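You operate a simulated robot arm through the tools that you are given. There is no shell and no other tool. Be economical: measure what you need, move in short steps, check, and stop when the job is done.

You run a simulated robot arm. Do the job below in one go: nothing can be reset, and whatever is moved stays where it is left.

TASK
Shut the open compact, put it on the pink tray and wipe up the spilt powder.
Fine: use the pink cloth and lay it back; the shut compact stays where it is.

It is judged by the outcome, as a careful person would: the job done as asked, and still so three seconds after it is handed in. It fails if anything else is knocked over, pushed out of place, dropped, spilled or broken. Flat cloth is picked up by pressing the open fingertips on it (5 to 10 N) and closing them slowly along it; thin cloth reads only 2 to 8 mm in the jaws.

THE ROBOT
A 7-joint arm with a two-finger parallel gripper, fixed in place. Base frame: the origin is at the foot of the arm, x ahead of it, y to its left, z up. Units: m, rad, N and s.
With the tool pointing down near the work surface it reaches from about 0.2 to 0.56 m from the base axis. Its first joint turns from -2.897 to 2.897 rad. Payload 3.91 kg.
Tool frame: the origin (TCP) lies between the finger pads and is the grasp point; the fingertips stand 0.03 m ahead of it; z points along the fingers, y is the line along which they close. Largest opening 0.11 m; finger width 0.02, thickness 0.01; the body of the gripper, 0.048 by 0.112 m, starts 0.055 m behind the TCP.
Orientation is that of the tool frame in the base frame, as a unit quaternion [x, y, z, w]. With the fingers straight down and closing along the base's y, the tool's x points along the base's -x, its y along +y and its z along -z.

THE INTERFACE
- The arm moves only by the tool drive_tool. Its argument "targets" is a list of rows, each an object of numbers (a shift or turn left out is 0, a gripper value left out holds the last): "x", "y", "z": the shift along the tool's x, y, z in units of 300 mm (1.0 is 300 mm); "rx", "ry", "rz": the turn, a rotation vector about the tool's x, y, z in units of 60 degrees (1.0 is 60 degrees); "fingers": the finger opening in m, from 0 to 0.11. In form: [{"x": .., "y": .., "z": .., "rx": .., "ry": .., "rz": .., "fingers": ..}, ...]. A call has 1 to 20 rows; each row is the pose to reach, as a shift and turn from the pose commanded when the call began, along the tool's axes at that moment. A call with a number of a shift or a turn outside -1 to 1 is refused whole. Each row takes 0.2 s and may step no farther than 0.05 m and 0.15 rad from the row before; otherwise, or with a gripper value out of range, the whole call is refused. Where a pose cannot be reached the arm comes as near as it can. A force on the tool above 90 N (or 10 N above the force at the start of the call, whichever is more), or a blocked arm, ends the call early, and 0.2 s more pass. The fingers move at their own pace (about 0.153 m/s each) and stop on an object; they squeeze with about 44 N. The grip force told is the motor's: it shows also when the fingers shut on nothing. Time passes only in rows, and 0.2 s behind the last, so rows that repeat a pose let the fingers close. It gives the time, the measured TCP pose, the force on the tool (base axes), the opening and the grip force at its end, in the units of the frame above (readings bear some noise).
- Cameras (640 x 400 px; columns grow to the right, rows downward): "scene" is fixed at [0.2212, -0.5, 1.4717]; the picture's right is [0.97, -0.24, 0.00], its down [-0.15, -0.60, -0.79] and it looks along [0.19, 0.76, -0.62] (base axes); focal length 355 px, centre (320, 200). "wrist" rides on the gripper at [0.077, 0.007, -0.114] in the tool frame; the picture's right is [-0.09, 1.00, 0.00], its down [-0.80, -0.07, -0.59] and it looks along [-0.59, -0.05, 0.80] (tool axes); focal length 270 px, centre (320, 200). There is no depth. A picture from a camera that has moved, and an enlarged one, comes with that camera's place and axes in the base frame and with its lens.
- get_image(camera): a new picture of that camera. It takes no simulated time.
- raise_lower(by): slides the trunk up (or, below 0, down) by that many m; the arm rides with it, the base frame stays. It gives what a move gives, with no picture.
- zoom(camera, box): a new picture of the part [left, top, right, bottom] of that camera's present view, enlarged. It takes no simulated time.
- job_done(): hands the job in; it is judged then, once.

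Go step by step. Nothing tells you positions but the pictures and the camera data: compare them with the known pose of the tool, close in by small moves and look again before you grip or let go. The budget is 120 turns and 76 pictures, counting those below and the enlarged ones. Unless the task says otherwise, let go and move clear before handing in, and close with one line.

The tools are called after "Call:" by a JSON object that holds its "method" and its "body". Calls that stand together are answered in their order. drive_tool: Moves the arm, as the interface text tells. Its arguments: {"type":"object","properties":{"targets":{"type":"array","items":{"type":"object","properties":{"x":{"type":"number"},"y":{"type":"number"},"z":{"type":"number"},"rx":{"type":"number"},"ry":{"type":"number"},"rz":{"type":"number"},"fingers":{"type":"number"}}}}},"required":["targets"]} The other tools are called the same way: raise_lower (by) slides the trunk up or down; get_image (camera) takes a picture; zoom (camera, box) takes an enlarged picture of a part of a camera's view; job_done () hands the job in.

At the start:

```text
time_s: 0.0
tcp_pos: [0.3694, 0.4238, 0.9853]
ee_rot: [-0.001, 1.0, 0.001, 0.0]
ft_force: [0.3, -0.4, 0.4]
finger_gap: 0.1101
finger_force: 0.1
trunk travel left (down, up): [-0.525, 0.085]
```

scene: 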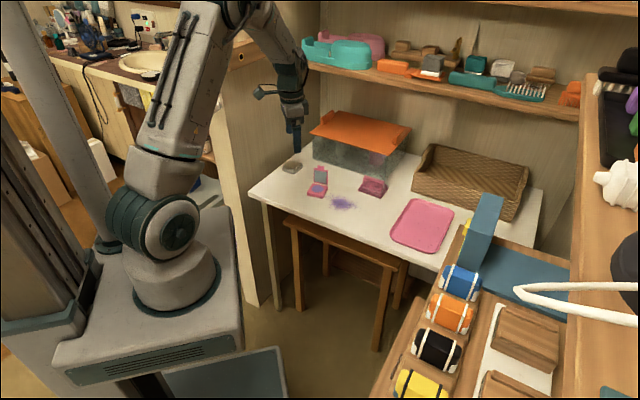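
wrist: 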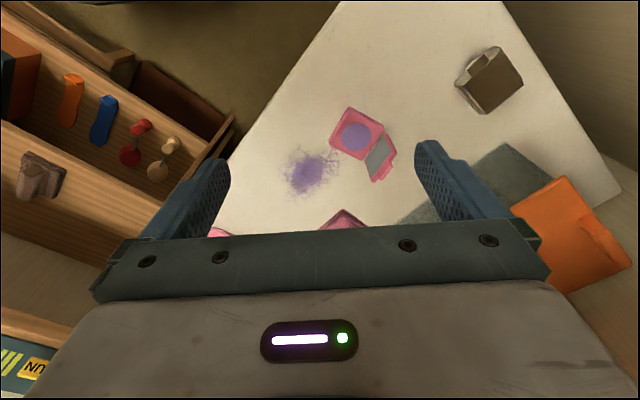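

I see the table with the open compact, the powder spill, a folded pink cloth and a pink tray. By triangulation the table top seems to be near z≈0.71 in the base frame. I'll look closer first.

Call:
{"method": "zoom", "body": {"camera": "scene", "box": [240, 100, 560, 300]}}

Call:
{"method": "zoom", "body": {"camera": "scene", "box": [270, 140, 430, 240]}}

Call:
{"method": "zoom", "body": {"camera": "wrist", "box": [240, 70, 440, 240]}}

```text
2.00 times, centred on (400, 200) of scene
camera zoom: at [0.2212, -0.5, 1.4717], right [0.97, -0.24, 0.0], down [-0.15, -0.6, -0.79], along [0.19, 0.76, -0.62], focal length 710 px, centre (160, 200)
```

zoom: 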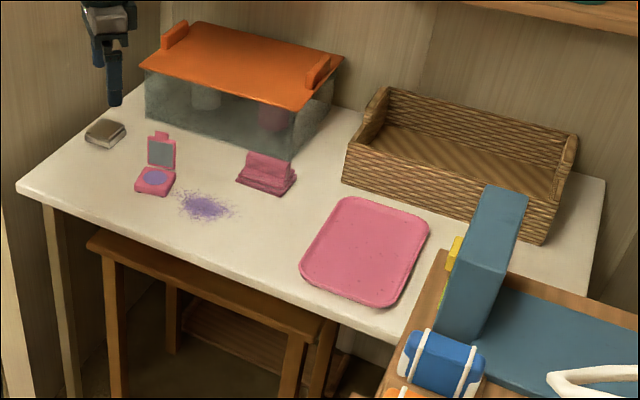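

```text
4.00 times, centred on (350, 190) of scene
camera zoom: at [0.2212, -0.5, 1.4717], right [0.97, -0.24, 0.0], down [-0.15, -0.6, -0.79], along [0.19, 0.76, -0.62], focal length 1420 px, centre (200, 240)
```

zoom: 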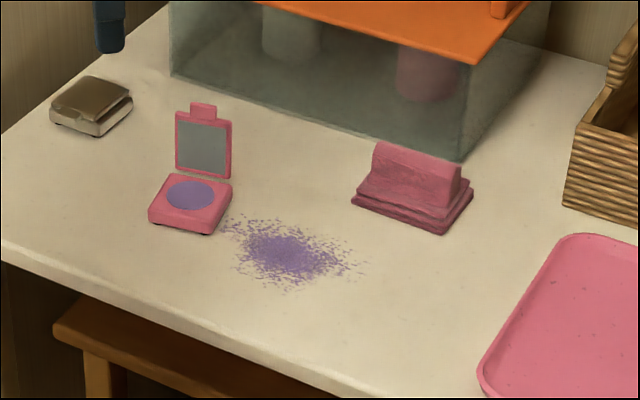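

```text
2.35 times, centred on (340, 155) of wrist
camera zoom: at [0.2913, 0.4296, 1.0986], right [0.09, 1.0, 0.0], down [0.8, -0.07, 0.59], along [0.59, -0.05, -0.8], focal length 636 px, centre (273, 306)
```

zoom: 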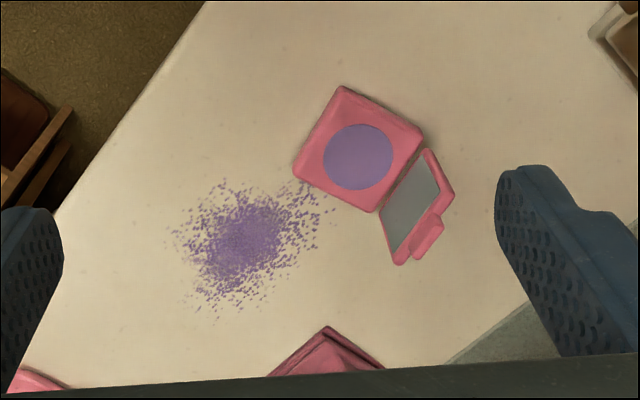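

The open compact is at about (0.454, 0.469), with its hinge on the (0.5, 0.86) side. The brown compact is already shut, so it stays put. I'll lower the trunk a bit for reach and turn the gripper so its closing line runs along the hinge.

Call:
{"method": "raise_lower", "body": {"by": -0.1}}

Call:
{"method": "drive_tool", "body": {"targets": [{"rz": -0.14, "fingers": 0.04}, {"rz": -0.28}, {"rz": -0.42}, {"rz": -0.56}, {"rz": -0.7}, {"rz": -0.84}, {"rz": -0.98}, {"rz": -1.0}]}}

Call:
{"method": "get_image", "body": {"camera": "scene"}}

Call:
{"method": "get_image", "body": {"camera": "wrist"}}

```text
time_s: 1.3
tcp_pos: [0.3691, 0.4224, 0.8854]
ee_rot: [0.001, 1.0, 0.0, 0.0]
ft_force: [0.1, -0.3, 0.0]
finger_gap: 0.1101
finger_force: 0.1
trunk travel left (down, up): [-0.425, 0.185]
```

```text
time_s: 3.1
tcp_pos: [0.3704, 0.423, 0.8856]
ee_rot: [-0.501, 0.865, 0.0, 0.0]
ft_force: [-0.4, -0.1, -0.3]
finger_gap: 0.0403
finger_force: 0.0
trunk travel left (down, up): [-0.425, 0.185]
```

```text
70 pictures are left
```

scene: 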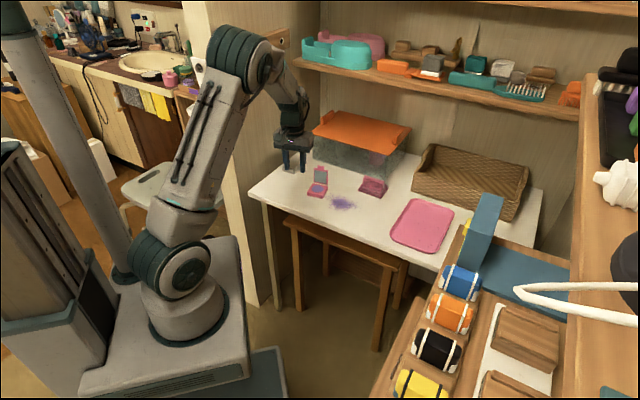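

```text
69 pictures are left
camera wrist: at [0.3242, 0.3594, 0.9986], right [-0.82, 0.57, 0.0], down [0.46, 0.66, 0.59], along [0.34, 0.49, -0.8], focal length 270 px, centre (320, 200)
```

wrist: 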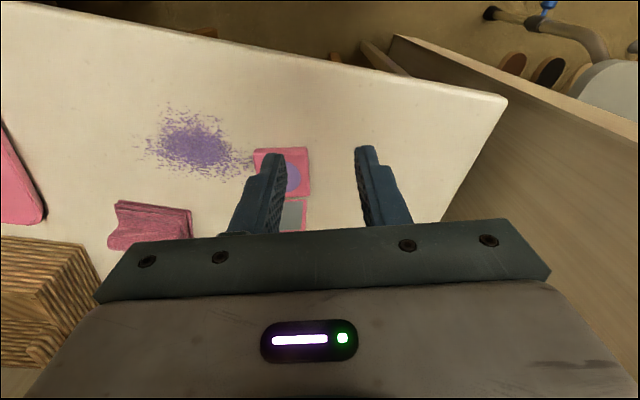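

The gripper is now lined up with the compact. I'll move high to a point behind the lid on its hinge side.

Call:
{"method": "drive_tool", "body": {"targets": [{"x": -0.14, "y": -0.04}, {"x": -0.28, "y": -0.08}, {"x": -0.42, "y": -0.12}, {"x": -0.552, "y": -0.166}, {"x": -0.552, "y": -0.166}]}}

Call:
{"method": "get_image", "body": {"camera": "wrist"}}

Call:
{"method": "zoom", "body": {"camera": "scene", "box": [270, 120, 400, 220]}}

```text
time_s: 4.3
tcp_pos: [0.4941, 0.5413, 0.8863]
ee_rot: [-0.5, 0.866, 0.0, -0.001]
ft_force: [-1.0, -0.1, 0.5]
finger_gap: 0.0399
finger_force: 0.0
trunk travel left (down, up): [-0.425, 0.185]
```

```text
68 pictures are left
camera wrist: at [0.4492, 0.478, 0.9991], right [-0.82, 0.57, 0.0], down [0.46, 0.66, 0.59], along [0.34, 0.49, -0.81], focal length 270 px, centre (320, 200)
```

wrist: 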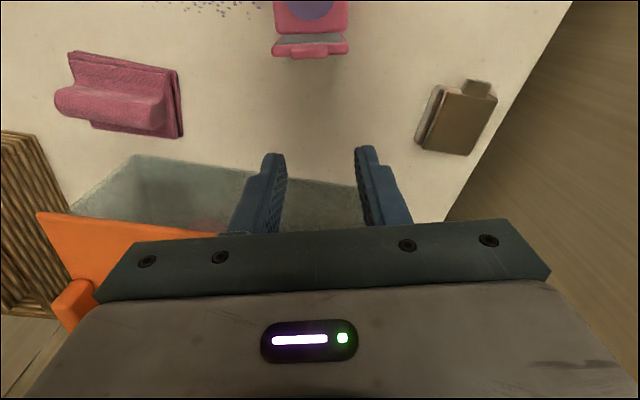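

```text
4.00 times, centred on (335, 170) of scene
camera zoom: at [0.2212, -0.5, 1.4717], right [0.97, -0.24, 0.0], down [-0.15, -0.6, -0.79], along [0.19, 0.76, -0.62], focal length 1420 px, centre (260, 320)
```

zoom: 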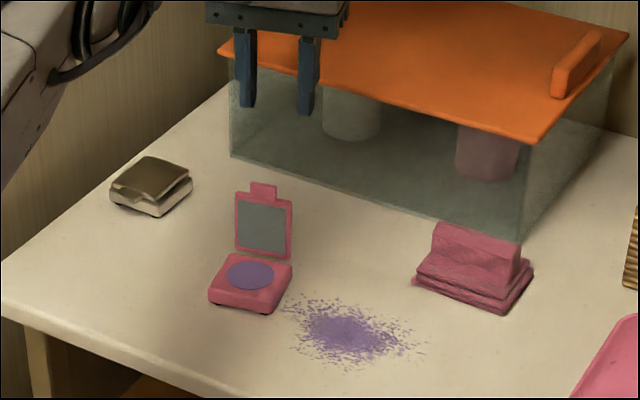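

The lid is nearly vertical at about (0.468, 0.496), with its top near z 0.79. I'm 5 cm behind it, so I'll descend and then creep forward to contact.

Call:
{"method": "drive_tool", "body": {"targets": [{"z": 0.1, "fingers": 0.025}, {"z": 0.2}, {"z": 0.295}, {"z": 0.295}, {"x": 0.05, "z": 0.295}, {"x": 0.1, "z": 0.295}, {"x": 0.1, "z": 0.295}]}}

Call:
{"method": "zoom", "body": {"camera": "scene", "box": [280, 120, 380, 220]}}

Call:
{"method": "get_image", "body": {"camera": "wrist"}}

```text
time_s: 5.9
tcp_pos: [0.4797, 0.5153, 0.797]
ee_rot: [-0.5, 0.866, 0.0, 0.0]
ft_force: [0.0, -0.1, 0.4]
finger_gap: 0.0252
finger_force: 0.1
trunk travel left (down, up): [-0.425, 0.185]
```

```text
4.00 times, centred on (330, 170) of scene
camera zoom: at [0.2212, -0.5, 1.4717], right [0.97, -0.24, 0.0], down [-0.15, -0.6, -0.79], along [0.19, 0.76, -0.62], focal length 1420 px, centre (280, 320)
```

zoom: 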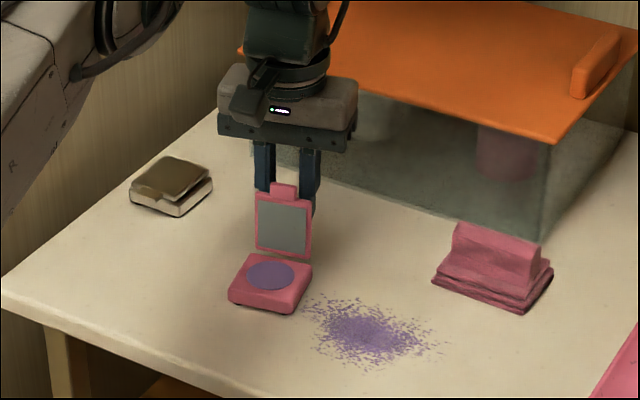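

```text
65 pictures are left
camera wrist: at [0.4343, 0.452, 0.9099], right [-0.82, 0.57, 0.0], down [0.46, 0.66, 0.59], along [0.34, 0.49, -0.8], focal length 270 px, centre (320, 200)
```

wrist: 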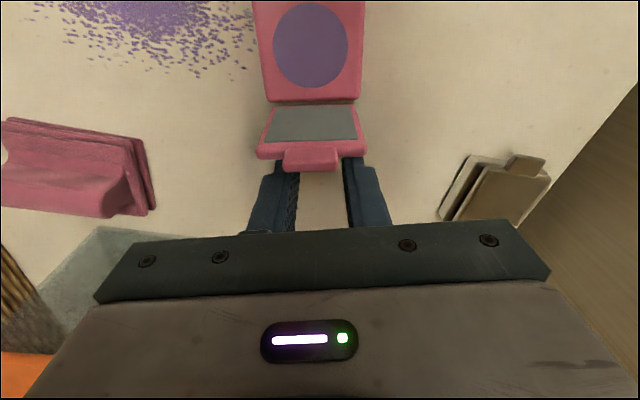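

The fingers sit just behind the lid, well centred. I'll push forward about 3 cm, slightly downward.

Call:
{"method": "drive_tool", "body": {"targets": [{"x": 0.02}, {"x": 0.04}, {"x": 0.06, "z": 0.003}, {"x": 0.08, "z": 0.008}, {"x": 0.1, "z": 0.014}, {"x": 0.1, "z": 0.014}]}}

Call:
{"method": "zoom", "body": {"camera": "scene", "box": [280, 120, 380, 220]}}

Call:
{"method": "get_image", "body": {"camera": "wrist"}}

```text
time_s: 7.3
tcp_pos: [0.4649, 0.49, 0.7909]
ee_rot: [-0.5, 0.866, 0.0, 0.0]
ft_force: [-0.2, -0.4, -0.2]
finger_gap: 0.0252
finger_force: 0.0
trunk travel left (down, up): [-0.425, 0.185]
```

```text
4.00 times, centred on (330, 170) of scene
camera zoom: at [0.2212, -0.5, 1.4717], right [0.97, -0.24, 0.0], down [-0.15, -0.6, -0.79], along [0.19, 0.76, -0.62], focal length 1420 px, centre (280, 320)
```

zoom: 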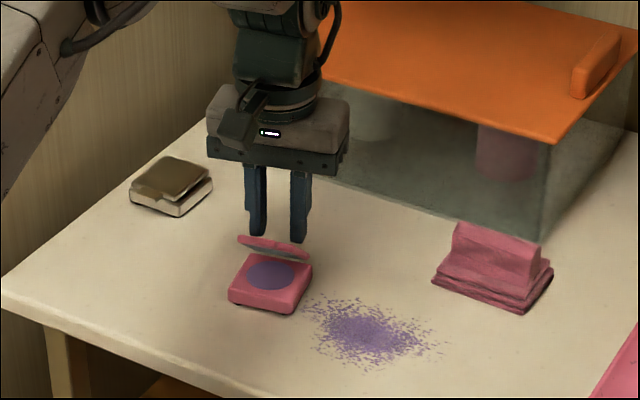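

```text
63 pictures are left
camera wrist: at [0.4195, 0.426, 0.9055], right [-0.82, 0.57, 0.0], down [0.46, 0.66, 0.59], along [0.34, 0.49, -0.8], focal length 270 px, centre (320, 200)
```

wrist: 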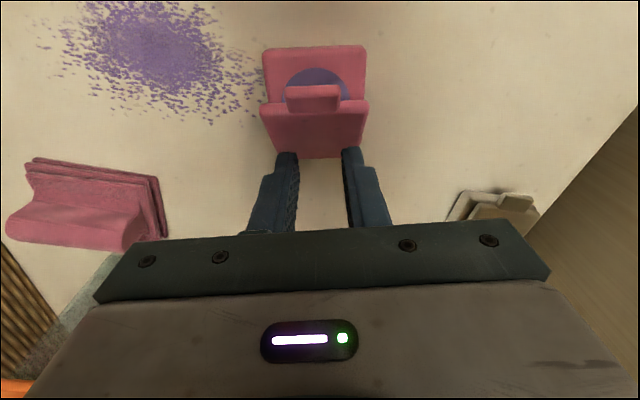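

The lid tipped past vertical and is folding down. I'll wait a moment and check.

Call:
{"method": "drive_tool", "body": {"targets": [{"z": 0.0}, {"z": 0.0}, {"z": 0.0}, {"z": 0.0}]}}

Call:
{"method": "get_image", "body": {"camera": "wrist"}}

Call:
{"method": "zoom", "body": {"camera": "scene", "box": [300, 160, 360, 210]}}

```text
time_s: 8.3
tcp_pos: [0.465, 0.4908, 0.7912]
ee_rot: [-0.501, 0.866, 0.0, -0.001]
ft_force: [0.1, 0.9, -0.3]
finger_gap: 0.025
finger_force: 0.1
trunk travel left (down, up): [-0.425, 0.185]
```

```text
62 pictures are left
camera wrist: at [0.4195, 0.4262, 0.9054], right [-0.82, 0.57, 0.0], down [0.46, 0.66, 0.59], along [0.34, 0.49, -0.8], focal length 270 px, centre (320, 200)
```

wrist: 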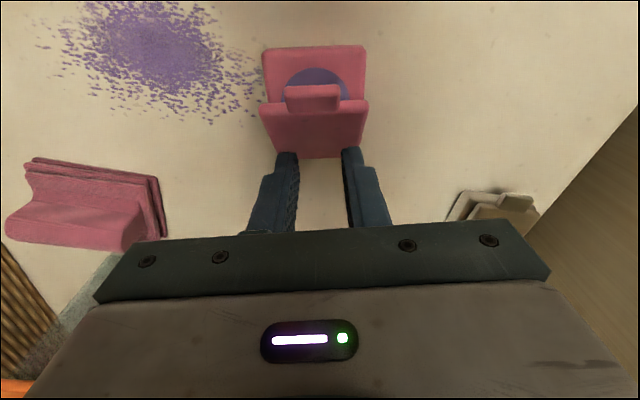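

```text
8.00 times, centred on (330, 185) of scene
camera zoom: at [0.2212, -0.5, 1.4717], right [0.97, -0.24, 0.0], down [-0.15, -0.6, -0.79], along [0.19, 0.76, -0.62], focal length 2840 px, centre (240, 320)
```

zoom: 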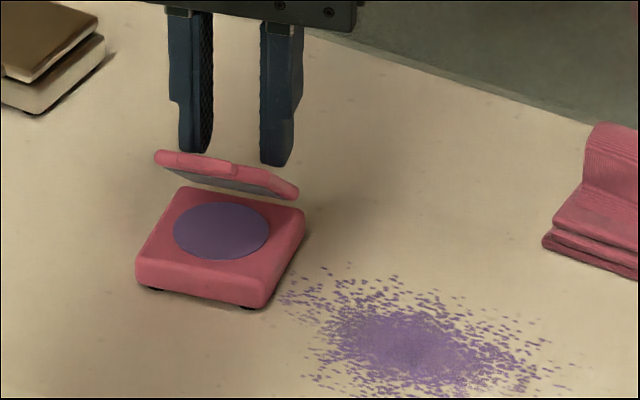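

The lid holds where it's left, so I'll carry on along the arc: forward and down.

Call:
{"method": "drive_tool", "body": {"targets": [{"x": 0.02, "z": 0.01}, {"x": 0.035, "z": 0.02}, {"x": 0.05, "z": 0.035}, {"x": 0.06, "z": 0.05}, {"x": 0.07, "z": 0.062}, {"x": 0.077, "z": 0.075}, {"x": 0.077, "z": 0.075}]}}

Call:
{"method": "zoom", "body": {"camera": "scene", "box": [300, 160, 360, 210]}}

```text
time_s: 9.9
tcp_pos: [0.456, 0.4723, 0.7751]
ee_rot: [-0.501, 0.865, 0.003, 0.006]
ft_force: [11.3, 15.8, 38.8]
finger_gap: 0.025
finger_force: 0.0
trunk travel left (down, up): [-0.425, 0.185]
```

```text
8.00 times, centred on (330, 185) of scene
camera zoom: at [0.2212, -0.5, 1.4717], right [0.97, -0.24, 0.0], down [-0.15, -0.6, -0.79], along [0.19, 0.76, -0.62], focal length 2840 px, centre (240, 320)
```

zoom: 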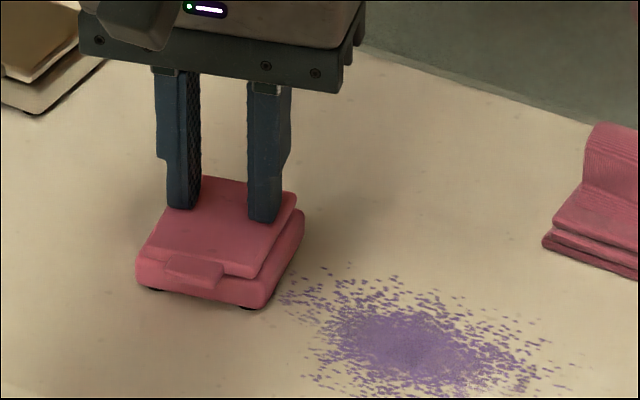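

The lid seems down, with a 40 N reaction at tip z≈0.745. I'll lift off and inspect.

Call:
{"method": "drive_tool", "body": {"targets": [{"z": -0.05}, {"z": -0.15}, {"z": -0.25}, {"z": -0.25}]}}

Call:
{"method": "zoom", "body": {"camera": "scene", "box": [300, 160, 360, 210]}}

Call:
{"method": "get_image", "body": {"camera": "wrist"}}

```text
time_s: 10.9
tcp_pos: [0.452, 0.4678, 0.8451]
ee_rot: [-0.5, 0.866, 0.0, -0.001]
ft_force: [1.0, 0.1, 0.3]
finger_gap: 0.0251
finger_force: 0.1
trunk travel left (down, up): [-0.425, 0.185]
```

```text
8.00 times, centred on (330, 185) of scene
camera zoom: at [0.2212, -0.5, 1.4717], right [0.97, -0.24, 0.0], down [-0.15, -0.6, -0.79], along [0.19, 0.76, -0.62], focal length 2840 px, centre (240, 320)
```

zoom: 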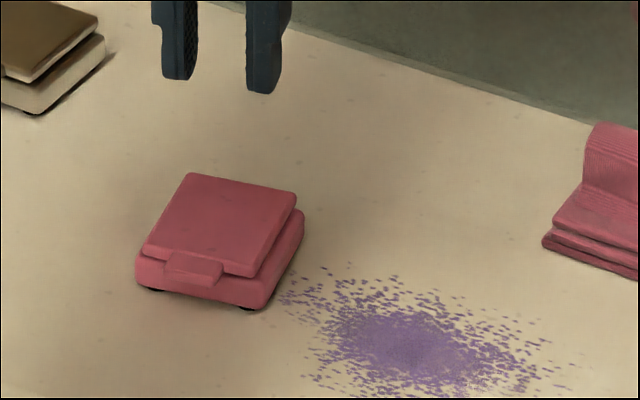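

```text
58 pictures are left
camera wrist: at [0.4083, 0.4056, 0.9586], right [-0.82, 0.57, 0.0], down [0.46, 0.66, 0.59], along [0.34, 0.49, -0.81], focal length 270 px, centre (320, 200)
```

wrist: 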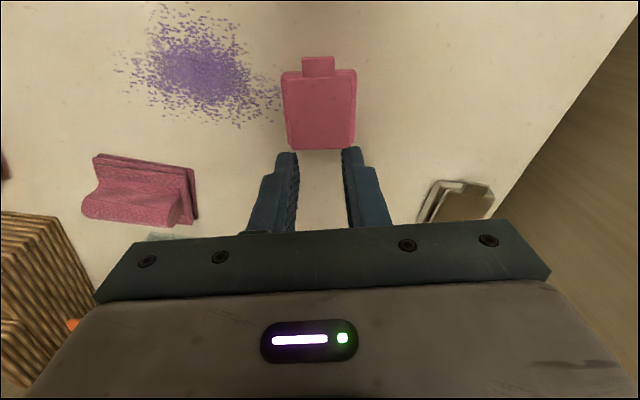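

The lid lies on the base. I'll make sure it's fully shut with a gentle press of closed fingertips near the catch.

Call:
{"method": "drive_tool", "body": {"targets": [{"x": 0.07, "fingers": 0.0}, {"x": 0.07, "z": 0.12}, {"x": 0.07, "z": 0.22}, {"x": 0.07, "z": 0.235}, {"x": 0.07, "z": 0.245}, {"x": 0.07, "z": 0.25}, {"x": 0.07, "z": 0.25}]}}

Call:
{"method": "zoom", "body": {"camera": "scene", "box": [300, 160, 360, 210]}}

```text
time_s: 12.5
tcp_pos: [0.4431, 0.4512, 0.7748]
ee_rot: [-0.5, 0.866, 0.002, 0.005]
ft_force: [3.7, 2.0, 41.7]
finger_gap: 0.0001
finger_force: 38.3
trunk travel left (down, up): [-0.425, 0.185]
```

```text
8.00 times, centred on (330, 185) of scene
camera zoom: at [0.2212, -0.5, 1.4717], right [0.97, -0.24, 0.0], down [-0.15, -0.6, -0.79], along [0.19, 0.76, -0.62], focal length 2840 px, centre (240, 320)
```

zoom: 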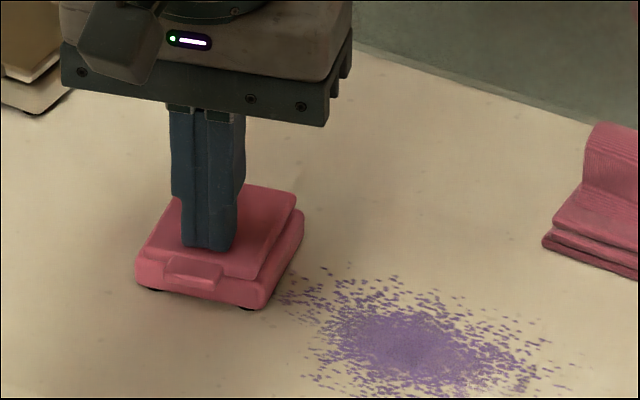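

The top reads level at z≈0.745 front and back, so the compact is shut. Next I'll lift, open the fingers and come down around its sides.

Call:
{"method": "drive_tool", "body": {"targets": [{"z": -0.08, "fingers": 0.09}, {"x": -0.035, "z": -0.2}, {"x": -0.07, "z": -0.2}, {"x": -0.07, "z": -0.15}, {"x": -0.07, "z": -0.15}]}}

Call:
{"method": "get_image", "body": {"camera": "wrist"}}

```text
time_s: 13.7
tcp_pos: [0.4535, 0.4697, 0.8164]
ee_rot: [-0.501, 0.865, 0.0, 0.0]
ft_force: [-0.5, -0.6, 0.2]
finger_gap: 0.09
finger_force: 0.1
trunk travel left (down, up): [-0.425, 0.185]
```

```text
56 pictures are left
camera wrist: at [0.4084, 0.4063, 0.9289], right [-0.82, 0.57, 0.0], down [0.46, 0.66, 0.59], along [0.34, 0.49, -0.8], focal length 270 px, centre (320, 200)
```

wrist: 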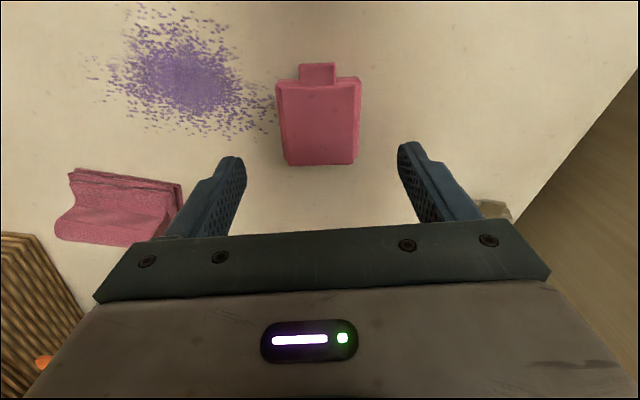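

Aligned. I'll descend to about z 0.752 and close.

Call:
{"method": "drive_tool", "body": {"targets": [{"x": 0.02, "z": 0.1}, {"x": 0.02, "z": 0.18}, {"x": 0.02, "z": 0.212}, {"x": 0.02, "z": 0.212, "fingers": 0.065}, {"x": 0.02, "z": 0.212, "fingers": 0.055}, {"x": 0.02, "z": 0.212, "fingers": 0.045}, {"x": 0.02, "z": 0.212}]}}

Call:
{"method": "zoom", "body": {"camera": "scene", "box": [300, 160, 360, 210]}}

```text
time_s: 15.3
tcp_pos: [0.4497, 0.4647, 0.7502]
ee_rot: [-0.5, 0.866, 0.0, 0.0]
ft_force: [-0.1, -0.5, 0.1]
finger_gap: 0.0599
finger_force: 44.0
trunk travel left (down, up): [-0.425, 0.185]
```

```text
8.00 times, centred on (330, 185) of scene
camera zoom: at [0.2212, -0.5, 1.4717], right [0.97, -0.24, 0.0], down [-0.15, -0.6, -0.79], along [0.19, 0.76, -0.62], focal length 2840 px, centre (240, 320)
```

zoom: 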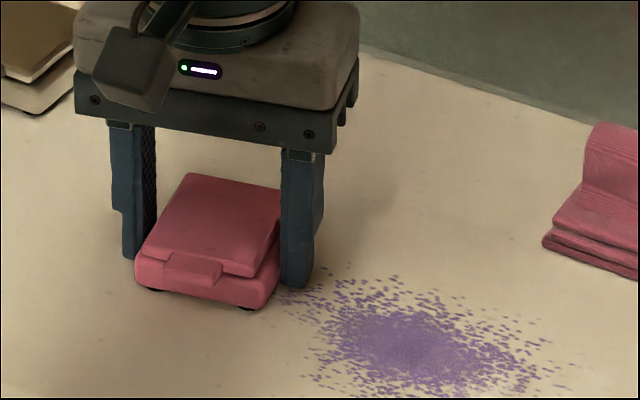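

Gripped at 0.060 m. I'll lift and carry it partway toward the tray, then look around before the rest.

Call:
{"method": "drive_tool", "body": {"targets": [{"z": -0.12}, {"z": -0.26}, {"z": -0.36}, {"z": -0.38, "x": 0.03, "y": -0.12, "rz": 0.05}, {"z": -0.38, "x": 0.065, "y": -0.25, "rz": 0.1}, {"z": -0.38, "x": 0.1, "y": -0.38, "rz": 0.15}, {"z": -0.38, "x": 0.13, "y": -0.5, "rz": 0.2}, {"z": -0.38, "x": 0.155, "y": -0.6, "rz": 0.28}, {"z": -0.38, "x": 0.155, "y": -0.6, "rz": 0.28}]}}

Call:
{"method": "get_image", "body": {"camera": "scene"}}

Call:
{"method": "get_image", "body": {"camera": "wrist"}}

```text
time_s: 17.3
tcp_pos: [0.5827, 0.3331, 0.8651]
ee_rot: [-0.368, 0.93, 0.0, 0.0]
ft_force: [-0.5, -0.5, -0.9]
finger_gap: 0.0598
finger_force: 43.7
trunk travel left (down, up): [-0.425, 0.185]
```

```text
54 pictures are left
```

scene: 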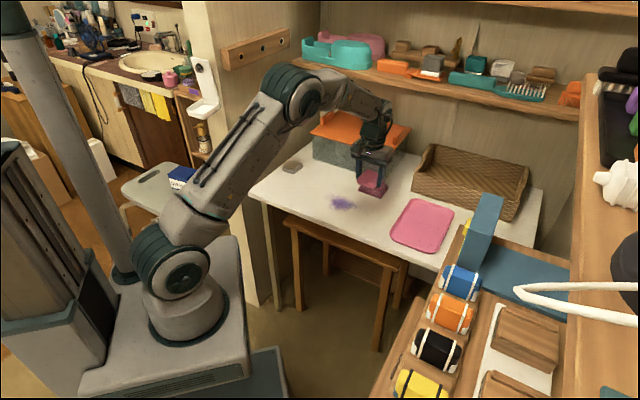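

```text
53 pictures are left
camera wrist: at [0.5217, 0.2863, 0.9775], right [-0.62, 0.79, 0.0], down [0.63, 0.5, 0.59], along [0.47, 0.37, -0.8], focal length 270 px, centre (320, 200)
```

wrist: 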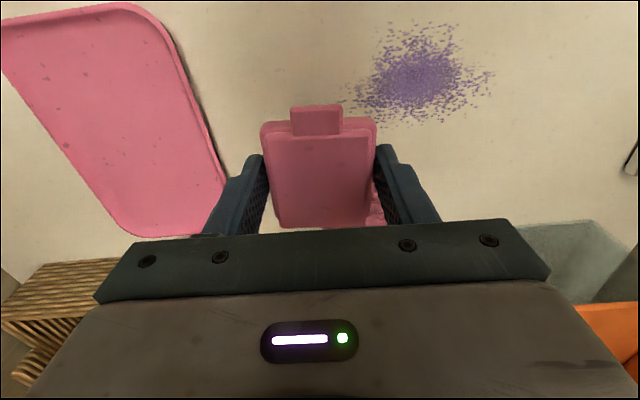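

The way is clear and the tray's position is confirmed. I'll go over to (0.712, 0.208) and start down.

Call:
{"method": "drive_tool", "body": {"targets": [{"x": -0.005, "y": -0.12}, {"x": -0.01, "y": -0.25}, {"x": -0.02, "y": -0.38}, {"x": -0.029, "y": -0.5}, {"x": -0.029, "y": -0.598}, {"x": -0.029, "y": -0.598, "z": 0.1}, {"x": -0.029, "y": -0.598, "z": 0.2}, {"x": -0.029, "y": -0.598, "z": 0.28}, {"x": -0.029, "y": -0.598, "z": 0.28}]}}

Call:
{"method": "zoom", "body": {"camera": "scene", "box": [340, 140, 500, 260]}}

Call:
{"method": "get_image", "body": {"camera": "wrist"}}

```text
time_s: 19.3
tcp_pos: [0.7132, 0.2085, 0.7806]
ee_rot: [-0.369, 0.929, 0.0, 0.001]
ft_force: [-0.4, -0.7, -2.7]
finger_gap: 0.0594
finger_force: 44.1
trunk travel left (down, up): [-0.425, 0.185]
```

```text
3.33 times, centred on (420, 200) of scene
camera zoom: at [0.2212, -0.5, 1.4717], right [0.97, -0.24, 0.0], down [-0.15, -0.6, -0.79], along [0.19, 0.76, -0.62], focal length 1183 px, centre (-13, 200)
```

zoom: 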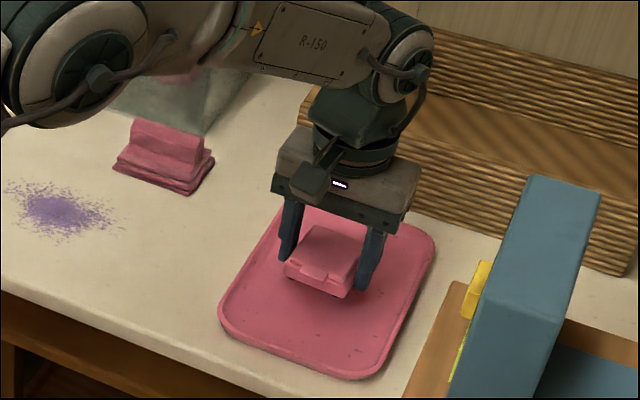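

```text
51 pictures are left
camera wrist: at [0.6511, 0.1615, 0.8952], right [-0.62, 0.79, 0.0], down [0.63, 0.5, 0.59], along [0.47, 0.37, -0.8], focal length 270 px, centre (320, 200)
```

wrist: 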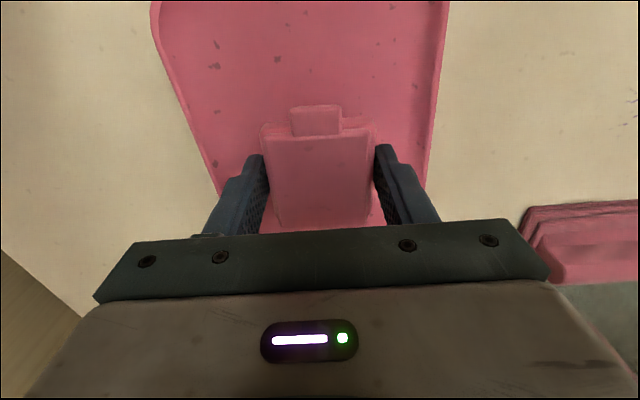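

Well over the tray. I'll lower slowly until it touches.

Call:
{"method": "drive_tool", "body": {"targets": [{"z": 0.04}, {"z": 0.065}, {"z": 0.075}, {"z": 0.08}, {"z": 0.085}, {"z": 0.085}]}}

```text
time_s: 20.7
tcp_pos: [0.712, 0.209, 0.756]
ee_rot: [-0.368, 0.93, 0.0, 0.001]
ft_force: [-0.5, -0.2, 4.9]
finger_gap: 0.0593
finger_force: 44.1
trunk travel left (down, up): [-0.425, 0.185]
```

Contact. I'll press a millimetre more, release, and lift straight up.

Call:
{"method": "drive_tool", "body": {"targets": [{"z": 0.002, "fingers": 0.062}, {"z": 0.002, "fingers": 0.07}, {"z": 0.002, "fingers": 0.078}, {"z": -0.05}, {"z": -0.2}, {"z": -0.35}, {"z": -0.35}]}}

Call:
{"method": "zoom", "body": {"camera": "scene", "box": [340, 140, 500, 260]}}

Call:
{"method": "get_image", "body": {"camera": "wrist"}}

```text
time_s: 22.3
tcp_pos: [0.7131, 0.2116, 0.8608]
ee_rot: [-0.37, 0.929, 0.0, 0.0]
ft_force: [0.8, 0.4, -0.5]
finger_gap: 0.0781
finger_force: 0.0
trunk travel left (down, up): [-0.425, 0.185]
```

```text
3.33 times, centred on (420, 200) of scene
camera zoom: at [0.2212, -0.5, 1.4717], right [0.97, -0.24, 0.0], down [-0.15, -0.6, -0.79], along [0.19, 0.76, -0.62], focal length 1183 px, centre (-13, 200)
```

zoom: 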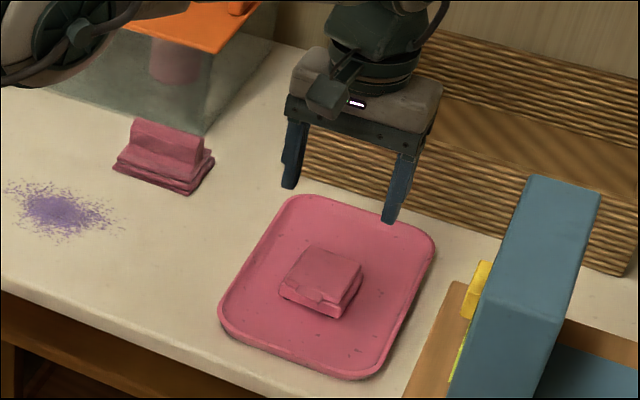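

```text
49 pictures are left
camera wrist: at [0.6511, 0.1631, 0.9749], right [-0.62, 0.79, 0.0], down [0.63, 0.5, 0.59], along [0.47, 0.37, -0.8], focal length 270 px, centre (320, 200)
```

wrist: 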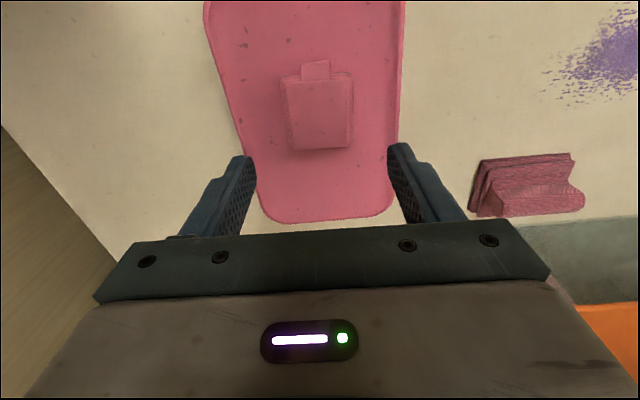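

The compact sits shut on the tray. Next is the cloth, so I'll look at its shape and how close it is to the glass case.

Call:
{"method": "zoom", "body": {"camera": "scene", "box": [340, 150, 410, 205]}}

Call:
{"method": "zoom", "body": {"camera": "wrist", "box": [440, 100, 640, 300]}}

```text
7.27 times, centred on (375, 178) of scene
camera zoom: at [0.2212, -0.5, 1.4717], right [0.97, -0.24, 0.0], down [-0.15, -0.6, -0.79], along [0.19, 0.76, -0.62], focal length 2582 px, centre (-80, 364)
```

zoom: 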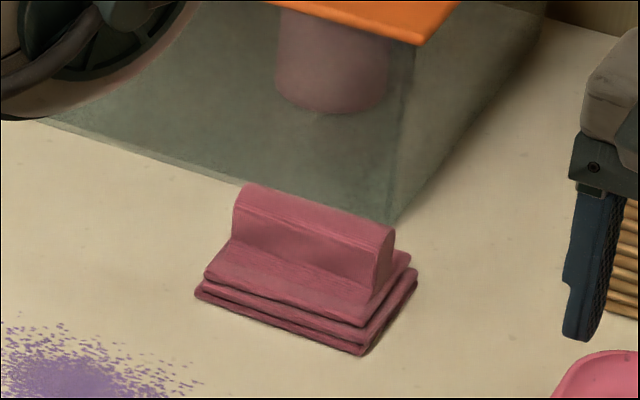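

```text
2.00 times, centred on (540, 200) of wrist
camera zoom: at [0.6511, 0.1631, 0.9749], right [-0.62, 0.79, 0.0], down [0.63, 0.5, 0.59], along [0.47, 0.37, -0.8], focal length 541 px, centre (-120, 200)
```

zoom: 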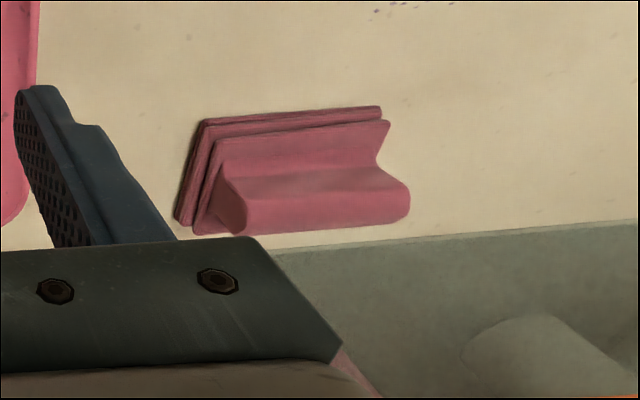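

The cloth is a folded stack, about 9 × 7 cm, with an upright ridge parallel to the case front; its centre is near (0.653, 0.443). I'll pinch across the ridge, so I'm rotating the tool while moving high above it.

Call:
{"method": "drive_tool", "body": {"targets": [{"z": -0.1}, {"z": -0.13, "x": -0.04, "y": 0.08, "rz": 0.12}, {"z": -0.13, "x": -0.09, "y": 0.17, "rz": 0.24}, {"z": -0.13, "x": -0.14, "y": 0.26, "rz": 0.36}, {"z": -0.13, "x": -0.19, "y": 0.35, "rz": 0.48}, {"z": -0.13, "x": -0.24, "y": 0.44, "rz": 0.61}, {"z": -0.13, "x": -0.29, "y": 0.53, "rz": 0.74}, {"z": -0.13, "x": -0.34, "y": 0.62, "rz": 0.87}, {"z": -0.13, "x": -0.386, "y": 0.7, "rz": 1.0}, {"z": -0.13, "x": -0.386, "y": 0.7, "rz": 1.0}]}}

Call:
{"method": "drive_tool", "body": {"targets": [{"rz": 0.12}, {"rz": 0.24}, {"rz": 0.36}, {"rz": 0.47}, {"rz": 0.47}]}}

Call:
{"method": "get_image", "body": {"camera": "wrist"}}

Call:
{"method": "get_image", "body": {"camera": "scene"}}

```text
time_s: 24.5
tcp_pos: [0.6371, 0.4333, 0.8985]
ee_rot: [0.147, 0.989, 0.001, 0.0]
ft_force: [0.0, 0.2, 0.2]
finger_gap: 0.078
finger_force: 0.0
out of reach, approached as far as the arm can: row 8, 9, 10
trunk travel left (down, up): [-0.425, 0.185]
```

```text
time_s: 25.7
tcp_pos: [0.6377, 0.4331, 0.8989]
ee_rot: [0.383, 0.924, 0.001, 0.0]
ft_force: [-0.1, 0.3, -0.5]
finger_gap: 0.0781
finger_force: 0.1
trunk travel left (down, up): [-0.425, 0.185]
```

```text
46 pictures are left
camera wrist: at [0.5867, 0.4932, 1.0131], right [0.77, 0.64, 0.0], down [0.52, -0.62, 0.59], along [0.38, -0.46, -0.8], focal length 270 px, centre (320, 200)
```

wrist: 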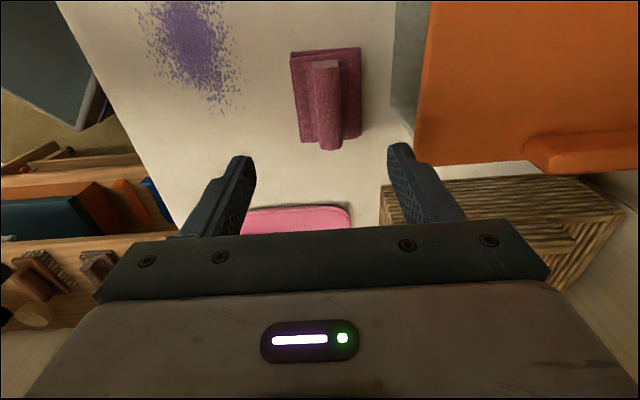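

```text
45 pictures are left
```

scene: 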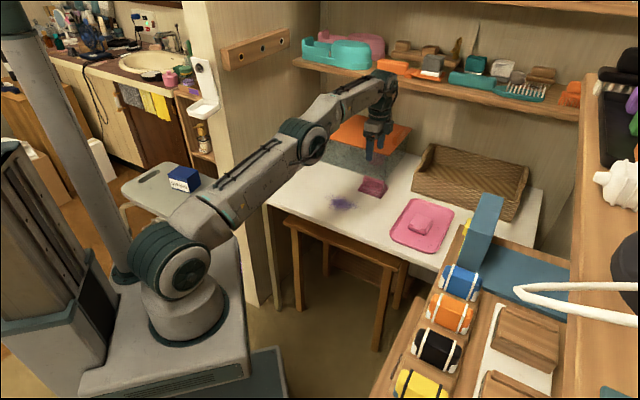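

The ridge centre is near (0.643, 0.436), running parallel to the case, with its top at about z 0.765. I'll narrow the fingers and come down partway to check.

Call:
{"method": "drive_tool", "body": {"targets": [{"x": -0.005, "y": 0.02, "z": 0.1, "fingers": 0.055}, {"x": -0.005, "y": 0.02, "z": 0.2}, {"x": -0.005, "y": 0.02, "z": 0.32}, {"x": -0.005, "y": 0.02, "z": 0.32}]}}

Call:
{"method": "get_image", "body": {"camera": "wrist"}}

Call:
{"method": "zoom", "body": {"camera": "scene", "box": [330, 120, 430, 205]}}

```text
time_s: 26.7
tcp_pos: [0.6422, 0.4369, 0.8034]
ee_rot: [0.382, 0.924, 0.0, 0.0]
ft_force: [0.3, 0.5, -0.2]
finger_gap: 0.0549
finger_force: 0.2
trunk travel left (down, up): [-0.425, 0.185]
```

```text
44 pictures are left
camera wrist: at [0.5915, 0.4959, 0.9175], right [0.77, 0.64, 0.0], down [0.52, -0.62, 0.59], along [0.38, -0.46, -0.8], focal length 270 px, centre (320, 200)
```

wrist: 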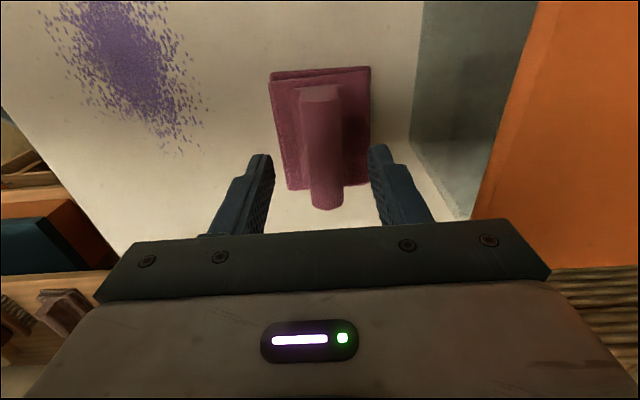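

```text
4.71 times, centred on (380, 162) of scene
camera zoom: at [0.2212, -0.5, 1.4717], right [0.97, -0.24, 0.0], down [-0.15, -0.6, -0.79], along [0.19, 0.76, -0.62], focal length 1670 px, centre (38, 376)
```

zoom: 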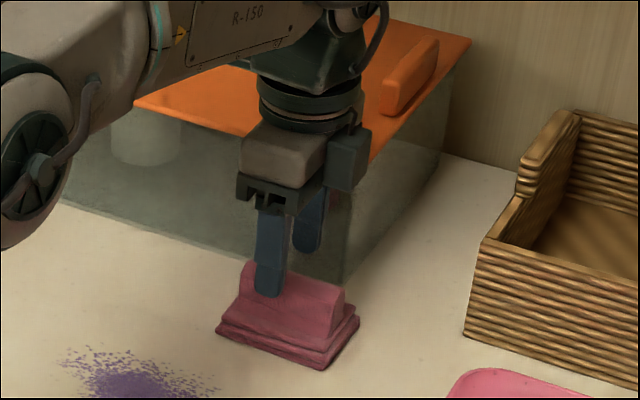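

Centred on the ridge. I'll go down about 2.8 cm and close gently.

Call:
{"method": "drive_tool", "body": {"targets": [{"z": 0.04}, {"z": 0.07}, {"z": 0.093}, {"z": 0.093, "fingers": 0.04}, {"z": 0.093, "fingers": 0.028}, {"z": 0.093, "fingers": 0.016}, {"z": 0.093, "fingers": 0.006}, {"z": 0.093, "fingers": 0.0}, {"z": 0.093}]}}

Call:
{"method": "zoom", "body": {"camera": "scene", "box": [330, 120, 430, 205]}}

Call:
{"method": "get_image", "body": {"camera": "wrist"}}

```text
time_s: 28.7
tcp_pos: [0.6429, 0.4366, 0.7753]
ee_rot: [0.383, 0.924, 0.0, 0.0]
ft_force: [0.1, 0.7, 1.1]
finger_gap: 0.0226
finger_force: 43.6
trunk travel left (down, up): [-0.425, 0.185]
```

```text
4.71 times, centred on (380, 162) of scene
camera zoom: at [0.2212, -0.5, 1.4717], right [0.97, -0.24, 0.0], down [-0.15, -0.6, -0.79], along [0.19, 0.76, -0.62], focal length 1670 px, centre (38, 376)
```

zoom: 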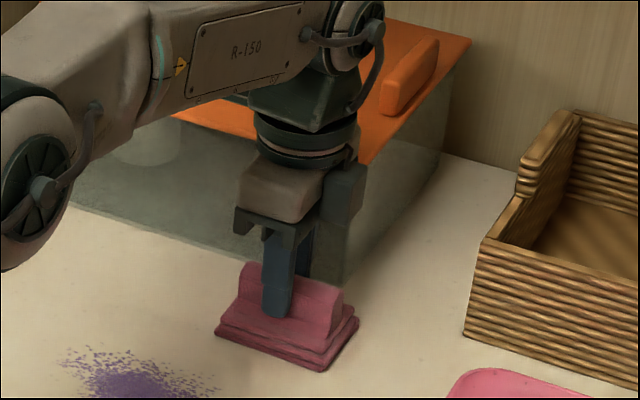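

```text
41 pictures are left
camera wrist: at [0.5919, 0.4958, 0.8897], right [0.77, 0.64, 0.0], down [0.52, -0.62, 0.59], along [0.38, -0.46, -0.8], focal length 270 px, centre (320, 200)
```

wrist: 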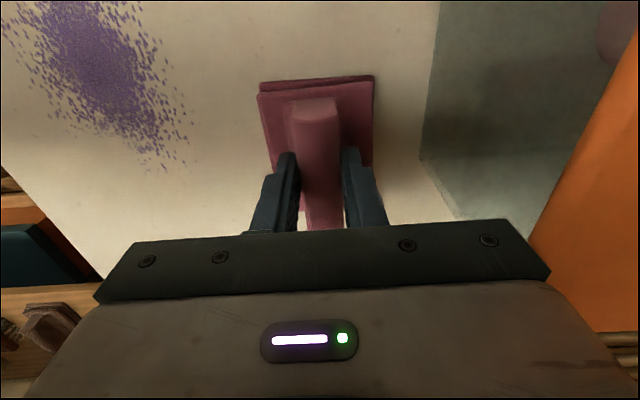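

The ridge is held firmly at 23 mm. I'll lift 4.5 cm, move back away from the case and over the powder, then check.

Call:
{"method": "drive_tool", "body": {"targets": [{"z": -0.05}, {"z": -0.1}, {"z": -0.15}, {"z": -0.15, "y": -0.13, "x": 0.06}, {"z": -0.15, "y": -0.26, "x": 0.12}, {"z": -0.15, "y": -0.393, "x": 0.187}, {"z": -0.15, "y": -0.393, "x": 0.187}]}}

Call:
{"method": "zoom", "body": {"camera": "scene", "box": [290, 130, 410, 230]}}

Call:
{"method": "get_image", "body": {"camera": "wrist"}}

```text
time_s: 30.3
tcp_pos: [0.5194, 0.3907, 0.8197]
ee_rot: [0.382, 0.924, 0.0, 0.0]
ft_force: [0.0, 0.0, 0.1]
finger_gap: 0.0226
finger_force: 44.1
trunk travel left (down, up): [-0.425, 0.185]
```

```text
4.00 times, centred on (350, 180) of scene
camera zoom: at [0.2212, -0.5, 1.4717], right [0.97, -0.24, 0.0], down [-0.15, -0.6, -0.79], along [0.19, 0.76, -0.62], focal length 1420 px, centre (200, 280)
```

zoom: 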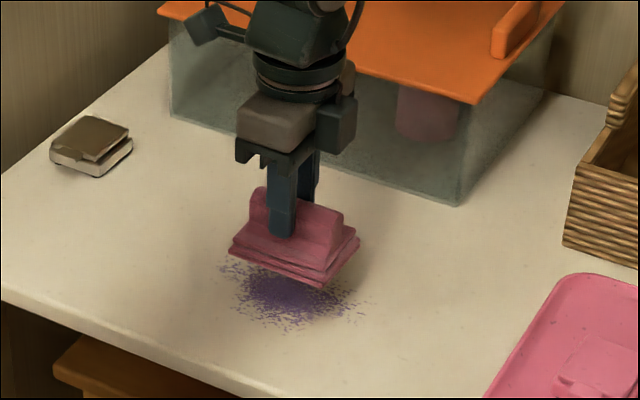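

```text
39 pictures are left
camera wrist: at [0.468, 0.4514, 0.9347], right [0.77, 0.64, 0.0], down [0.52, -0.62, 0.59], along [0.38, -0.46, -0.8], focal length 270 px, centre (320, 200)
```

wrist: 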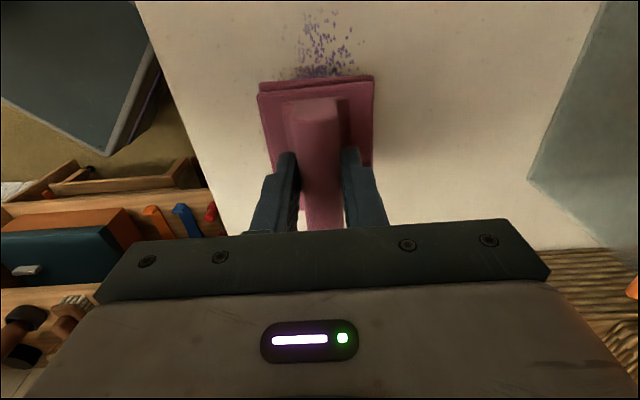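

The cloth holds its shape in the grip, right over the spill. I'll lower it to light contact and make a first pass along the spill.

Call:
{"method": "drive_tool", "body": {"targets": [{"z": 0.08}, {"z": 0.13}, {"z": 0.145}, {"z": 0.152}, {"z": 0.153}, {"z": 0.153}]}}

```text
time_s: 31.7
tcp_pos: [0.5186, 0.3928, 0.775]
ee_rot: [0.382, 0.924, 0.001, 0.001]
ft_force: [-3.8, -1.3, 10.1]
finger_gap: 0.0228
finger_force: 44.3
trunk travel left (down, up): [-0.425, 0.185]
```

Call:
{"method": "drive_tool", "body": {"targets": [{"x": 0.06}, {"x": 0.12}, {"x": 0.17}, {"x": 0.1}, {"x": 0.03}, {"x": -0.04}, {"x": -0.11}, {"x": -0.18}, {"x": -0.11}, {"x": -0.04}, {"x": 0.0}, {"x": 0.0}]}}

Call:
{"method": "get_image", "body": {"camera": "wrist"}}

Call:
{"method": "zoom", "body": {"camera": "scene", "box": [290, 150, 410, 250]}}

```text
time_s: 34.3
tcp_pos: [0.5201, 0.3933, 0.7754]
ee_rot: [0.383, 0.924, 0.001, 0.0]
ft_force: [2.6, -2.2, 11.2]
finger_gap: 0.0225
finger_force: 44.1
trunk travel left (down, up): [-0.425, 0.185]
```

```text
38 pictures are left
camera wrist: at [0.4682, 0.4518, 0.8896], right [0.77, 0.64, 0.0], down [0.52, -0.62, 0.59], along [0.38, -0.46, -0.8], focal length 270 px, centre (320, 200)
```

wrist: 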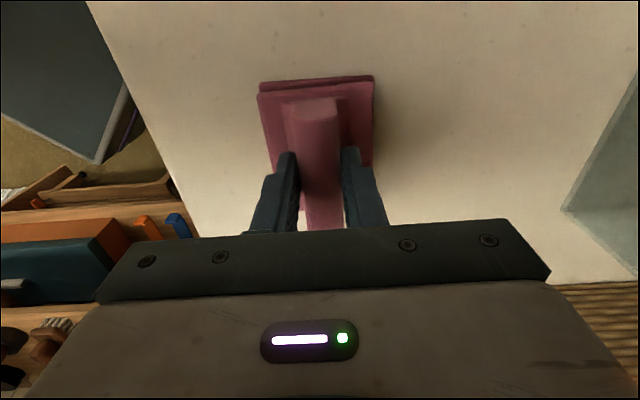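

```text
4.00 times, centred on (350, 200) of scene
camera zoom: at [0.2212, -0.5, 1.4717], right [0.97, -0.24, 0.0], down [-0.15, -0.6, -0.79], along [0.19, 0.76, -0.62], focal length 1420 px, centre (200, 200)
```

zoom: 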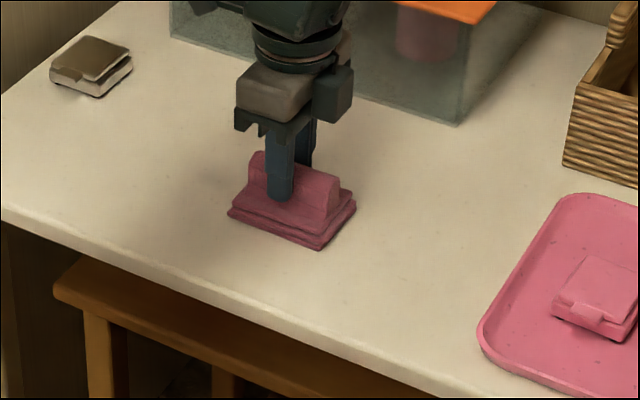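

The visible powder is gone. I'll make two flanking strokes for completeness, then lift and check underneath.

Call:
{"method": "drive_tool", "body": {"targets": [{"y": -0.08}, {"y": -0.08, "x": 0.08}, {"y": -0.08, "x": 0.15}, {"y": -0.08, "x": 0.05}, {"y": -0.08, "x": -0.05}, {"y": -0.08, "x": -0.16}, {"y": 0.0, "x": -0.17}, {"y": 0.08, "x": -0.17}, {"y": 0.08, "x": -0.08}, {"y": 0.08, "x": 0.02}, {"y": 0.08, "x": 0.1}, {"y": 0.08, "x": 0.15}, {"y": 0.0, "x": 0.1}, {"y": 0.0, "x": 0.0}, {"z": -0.05}, {"z": -0.148}, {"z": -0.15, "y": 0.12}, {"z": -0.15, "y": 0.24}, {"z": -0.15, "y": 0.24}]}}

Call:
{"method": "zoom", "body": {"camera": "scene", "box": [290, 150, 410, 250]}}

Call:
{"method": "get_image", "body": {"camera": "wrist"}}

```text
time_s: 38.3
tcp_pos: [0.572, 0.4431, 0.8188]
ee_rot: [0.383, 0.924, 0.0, 0.0]
ft_force: [0.7, 0.3, -1.2]
finger_gap: 0.0228
finger_force: 44.3
trunk travel left (down, up): [-0.425, 0.185]
```

```text
4.00 times, centred on (350, 200) of scene
camera zoom: at [0.2212, -0.5, 1.4717], right [0.97, -0.24, 0.0], down [-0.15, -0.6, -0.79], along [0.19, 0.76, -0.62], focal length 1420 px, centre (200, 200)
```

zoom: 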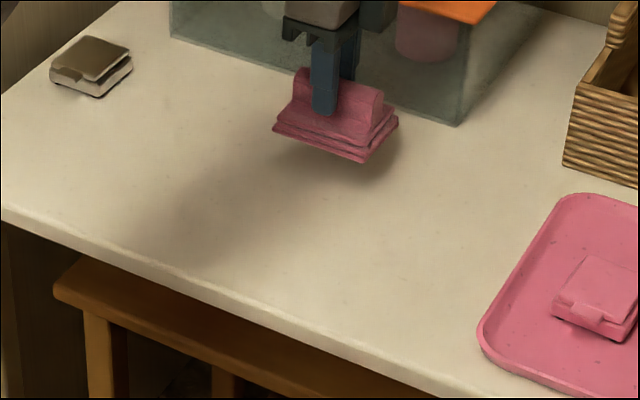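

```text
35 pictures are left
camera wrist: at [0.521, 0.5032, 0.9328], right [0.77, 0.64, 0.0], down [0.52, -0.62, 0.59], along [0.38, -0.46, -0.8], focal length 270 px, centre (320, 200)
```

wrist: 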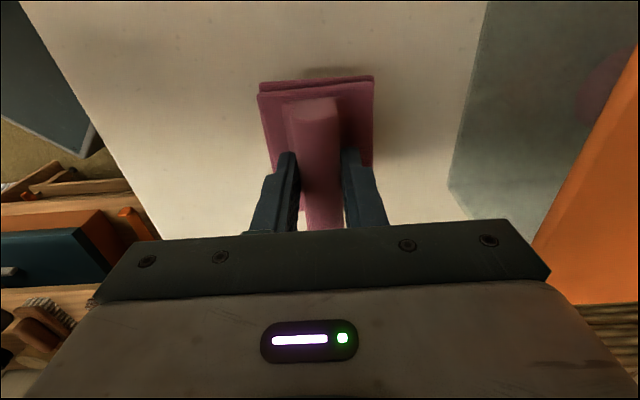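

The table is clean; the grey patch is only the arm's shadow. Now I'll lay the cloth back at its original spot (TCP 0.643, 0.437).

Call:
{"method": "drive_tool", "body": {"targets": [{"x": -0.09, "y": 0.07}, {"x": -0.182, "y": 0.152}, {"x": -0.182, "y": 0.152}, {"x": -0.182, "y": 0.152, "z": 0.07}, {"x": -0.182, "y": 0.152, "z": 0.12}, {"x": -0.182, "y": 0.152, "z": 0.138}, {"x": -0.182, "y": 0.152, "z": 0.144}, {"x": -0.182, "y": 0.152, "z": 0.144}]}}

Call:
{"method": "zoom", "body": {"camera": "scene", "box": [330, 120, 430, 205]}}

```text
time_s: 40.1
tcp_pos: [0.6425, 0.4385, 0.7756]
ee_rot: [0.383, 0.924, 0.0, 0.001]
ft_force: [-0.3, -0.4, 0.6]
finger_gap: 0.0227
finger_force: 43.5
trunk travel left (down, up): [-0.425, 0.185]
```

```text
4.71 times, centred on (380, 162) of scene
camera zoom: at [0.2212, -0.5, 1.4717], right [0.97, -0.24, 0.0], down [-0.15, -0.6, -0.79], along [0.19, 0.76, -0.62], focal length 1670 px, centre (38, 376)
```

zoom: 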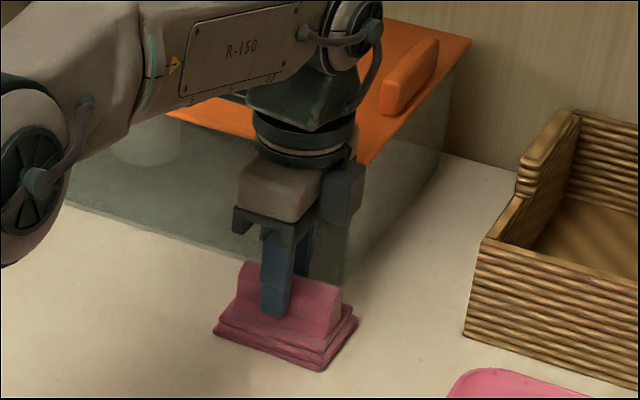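

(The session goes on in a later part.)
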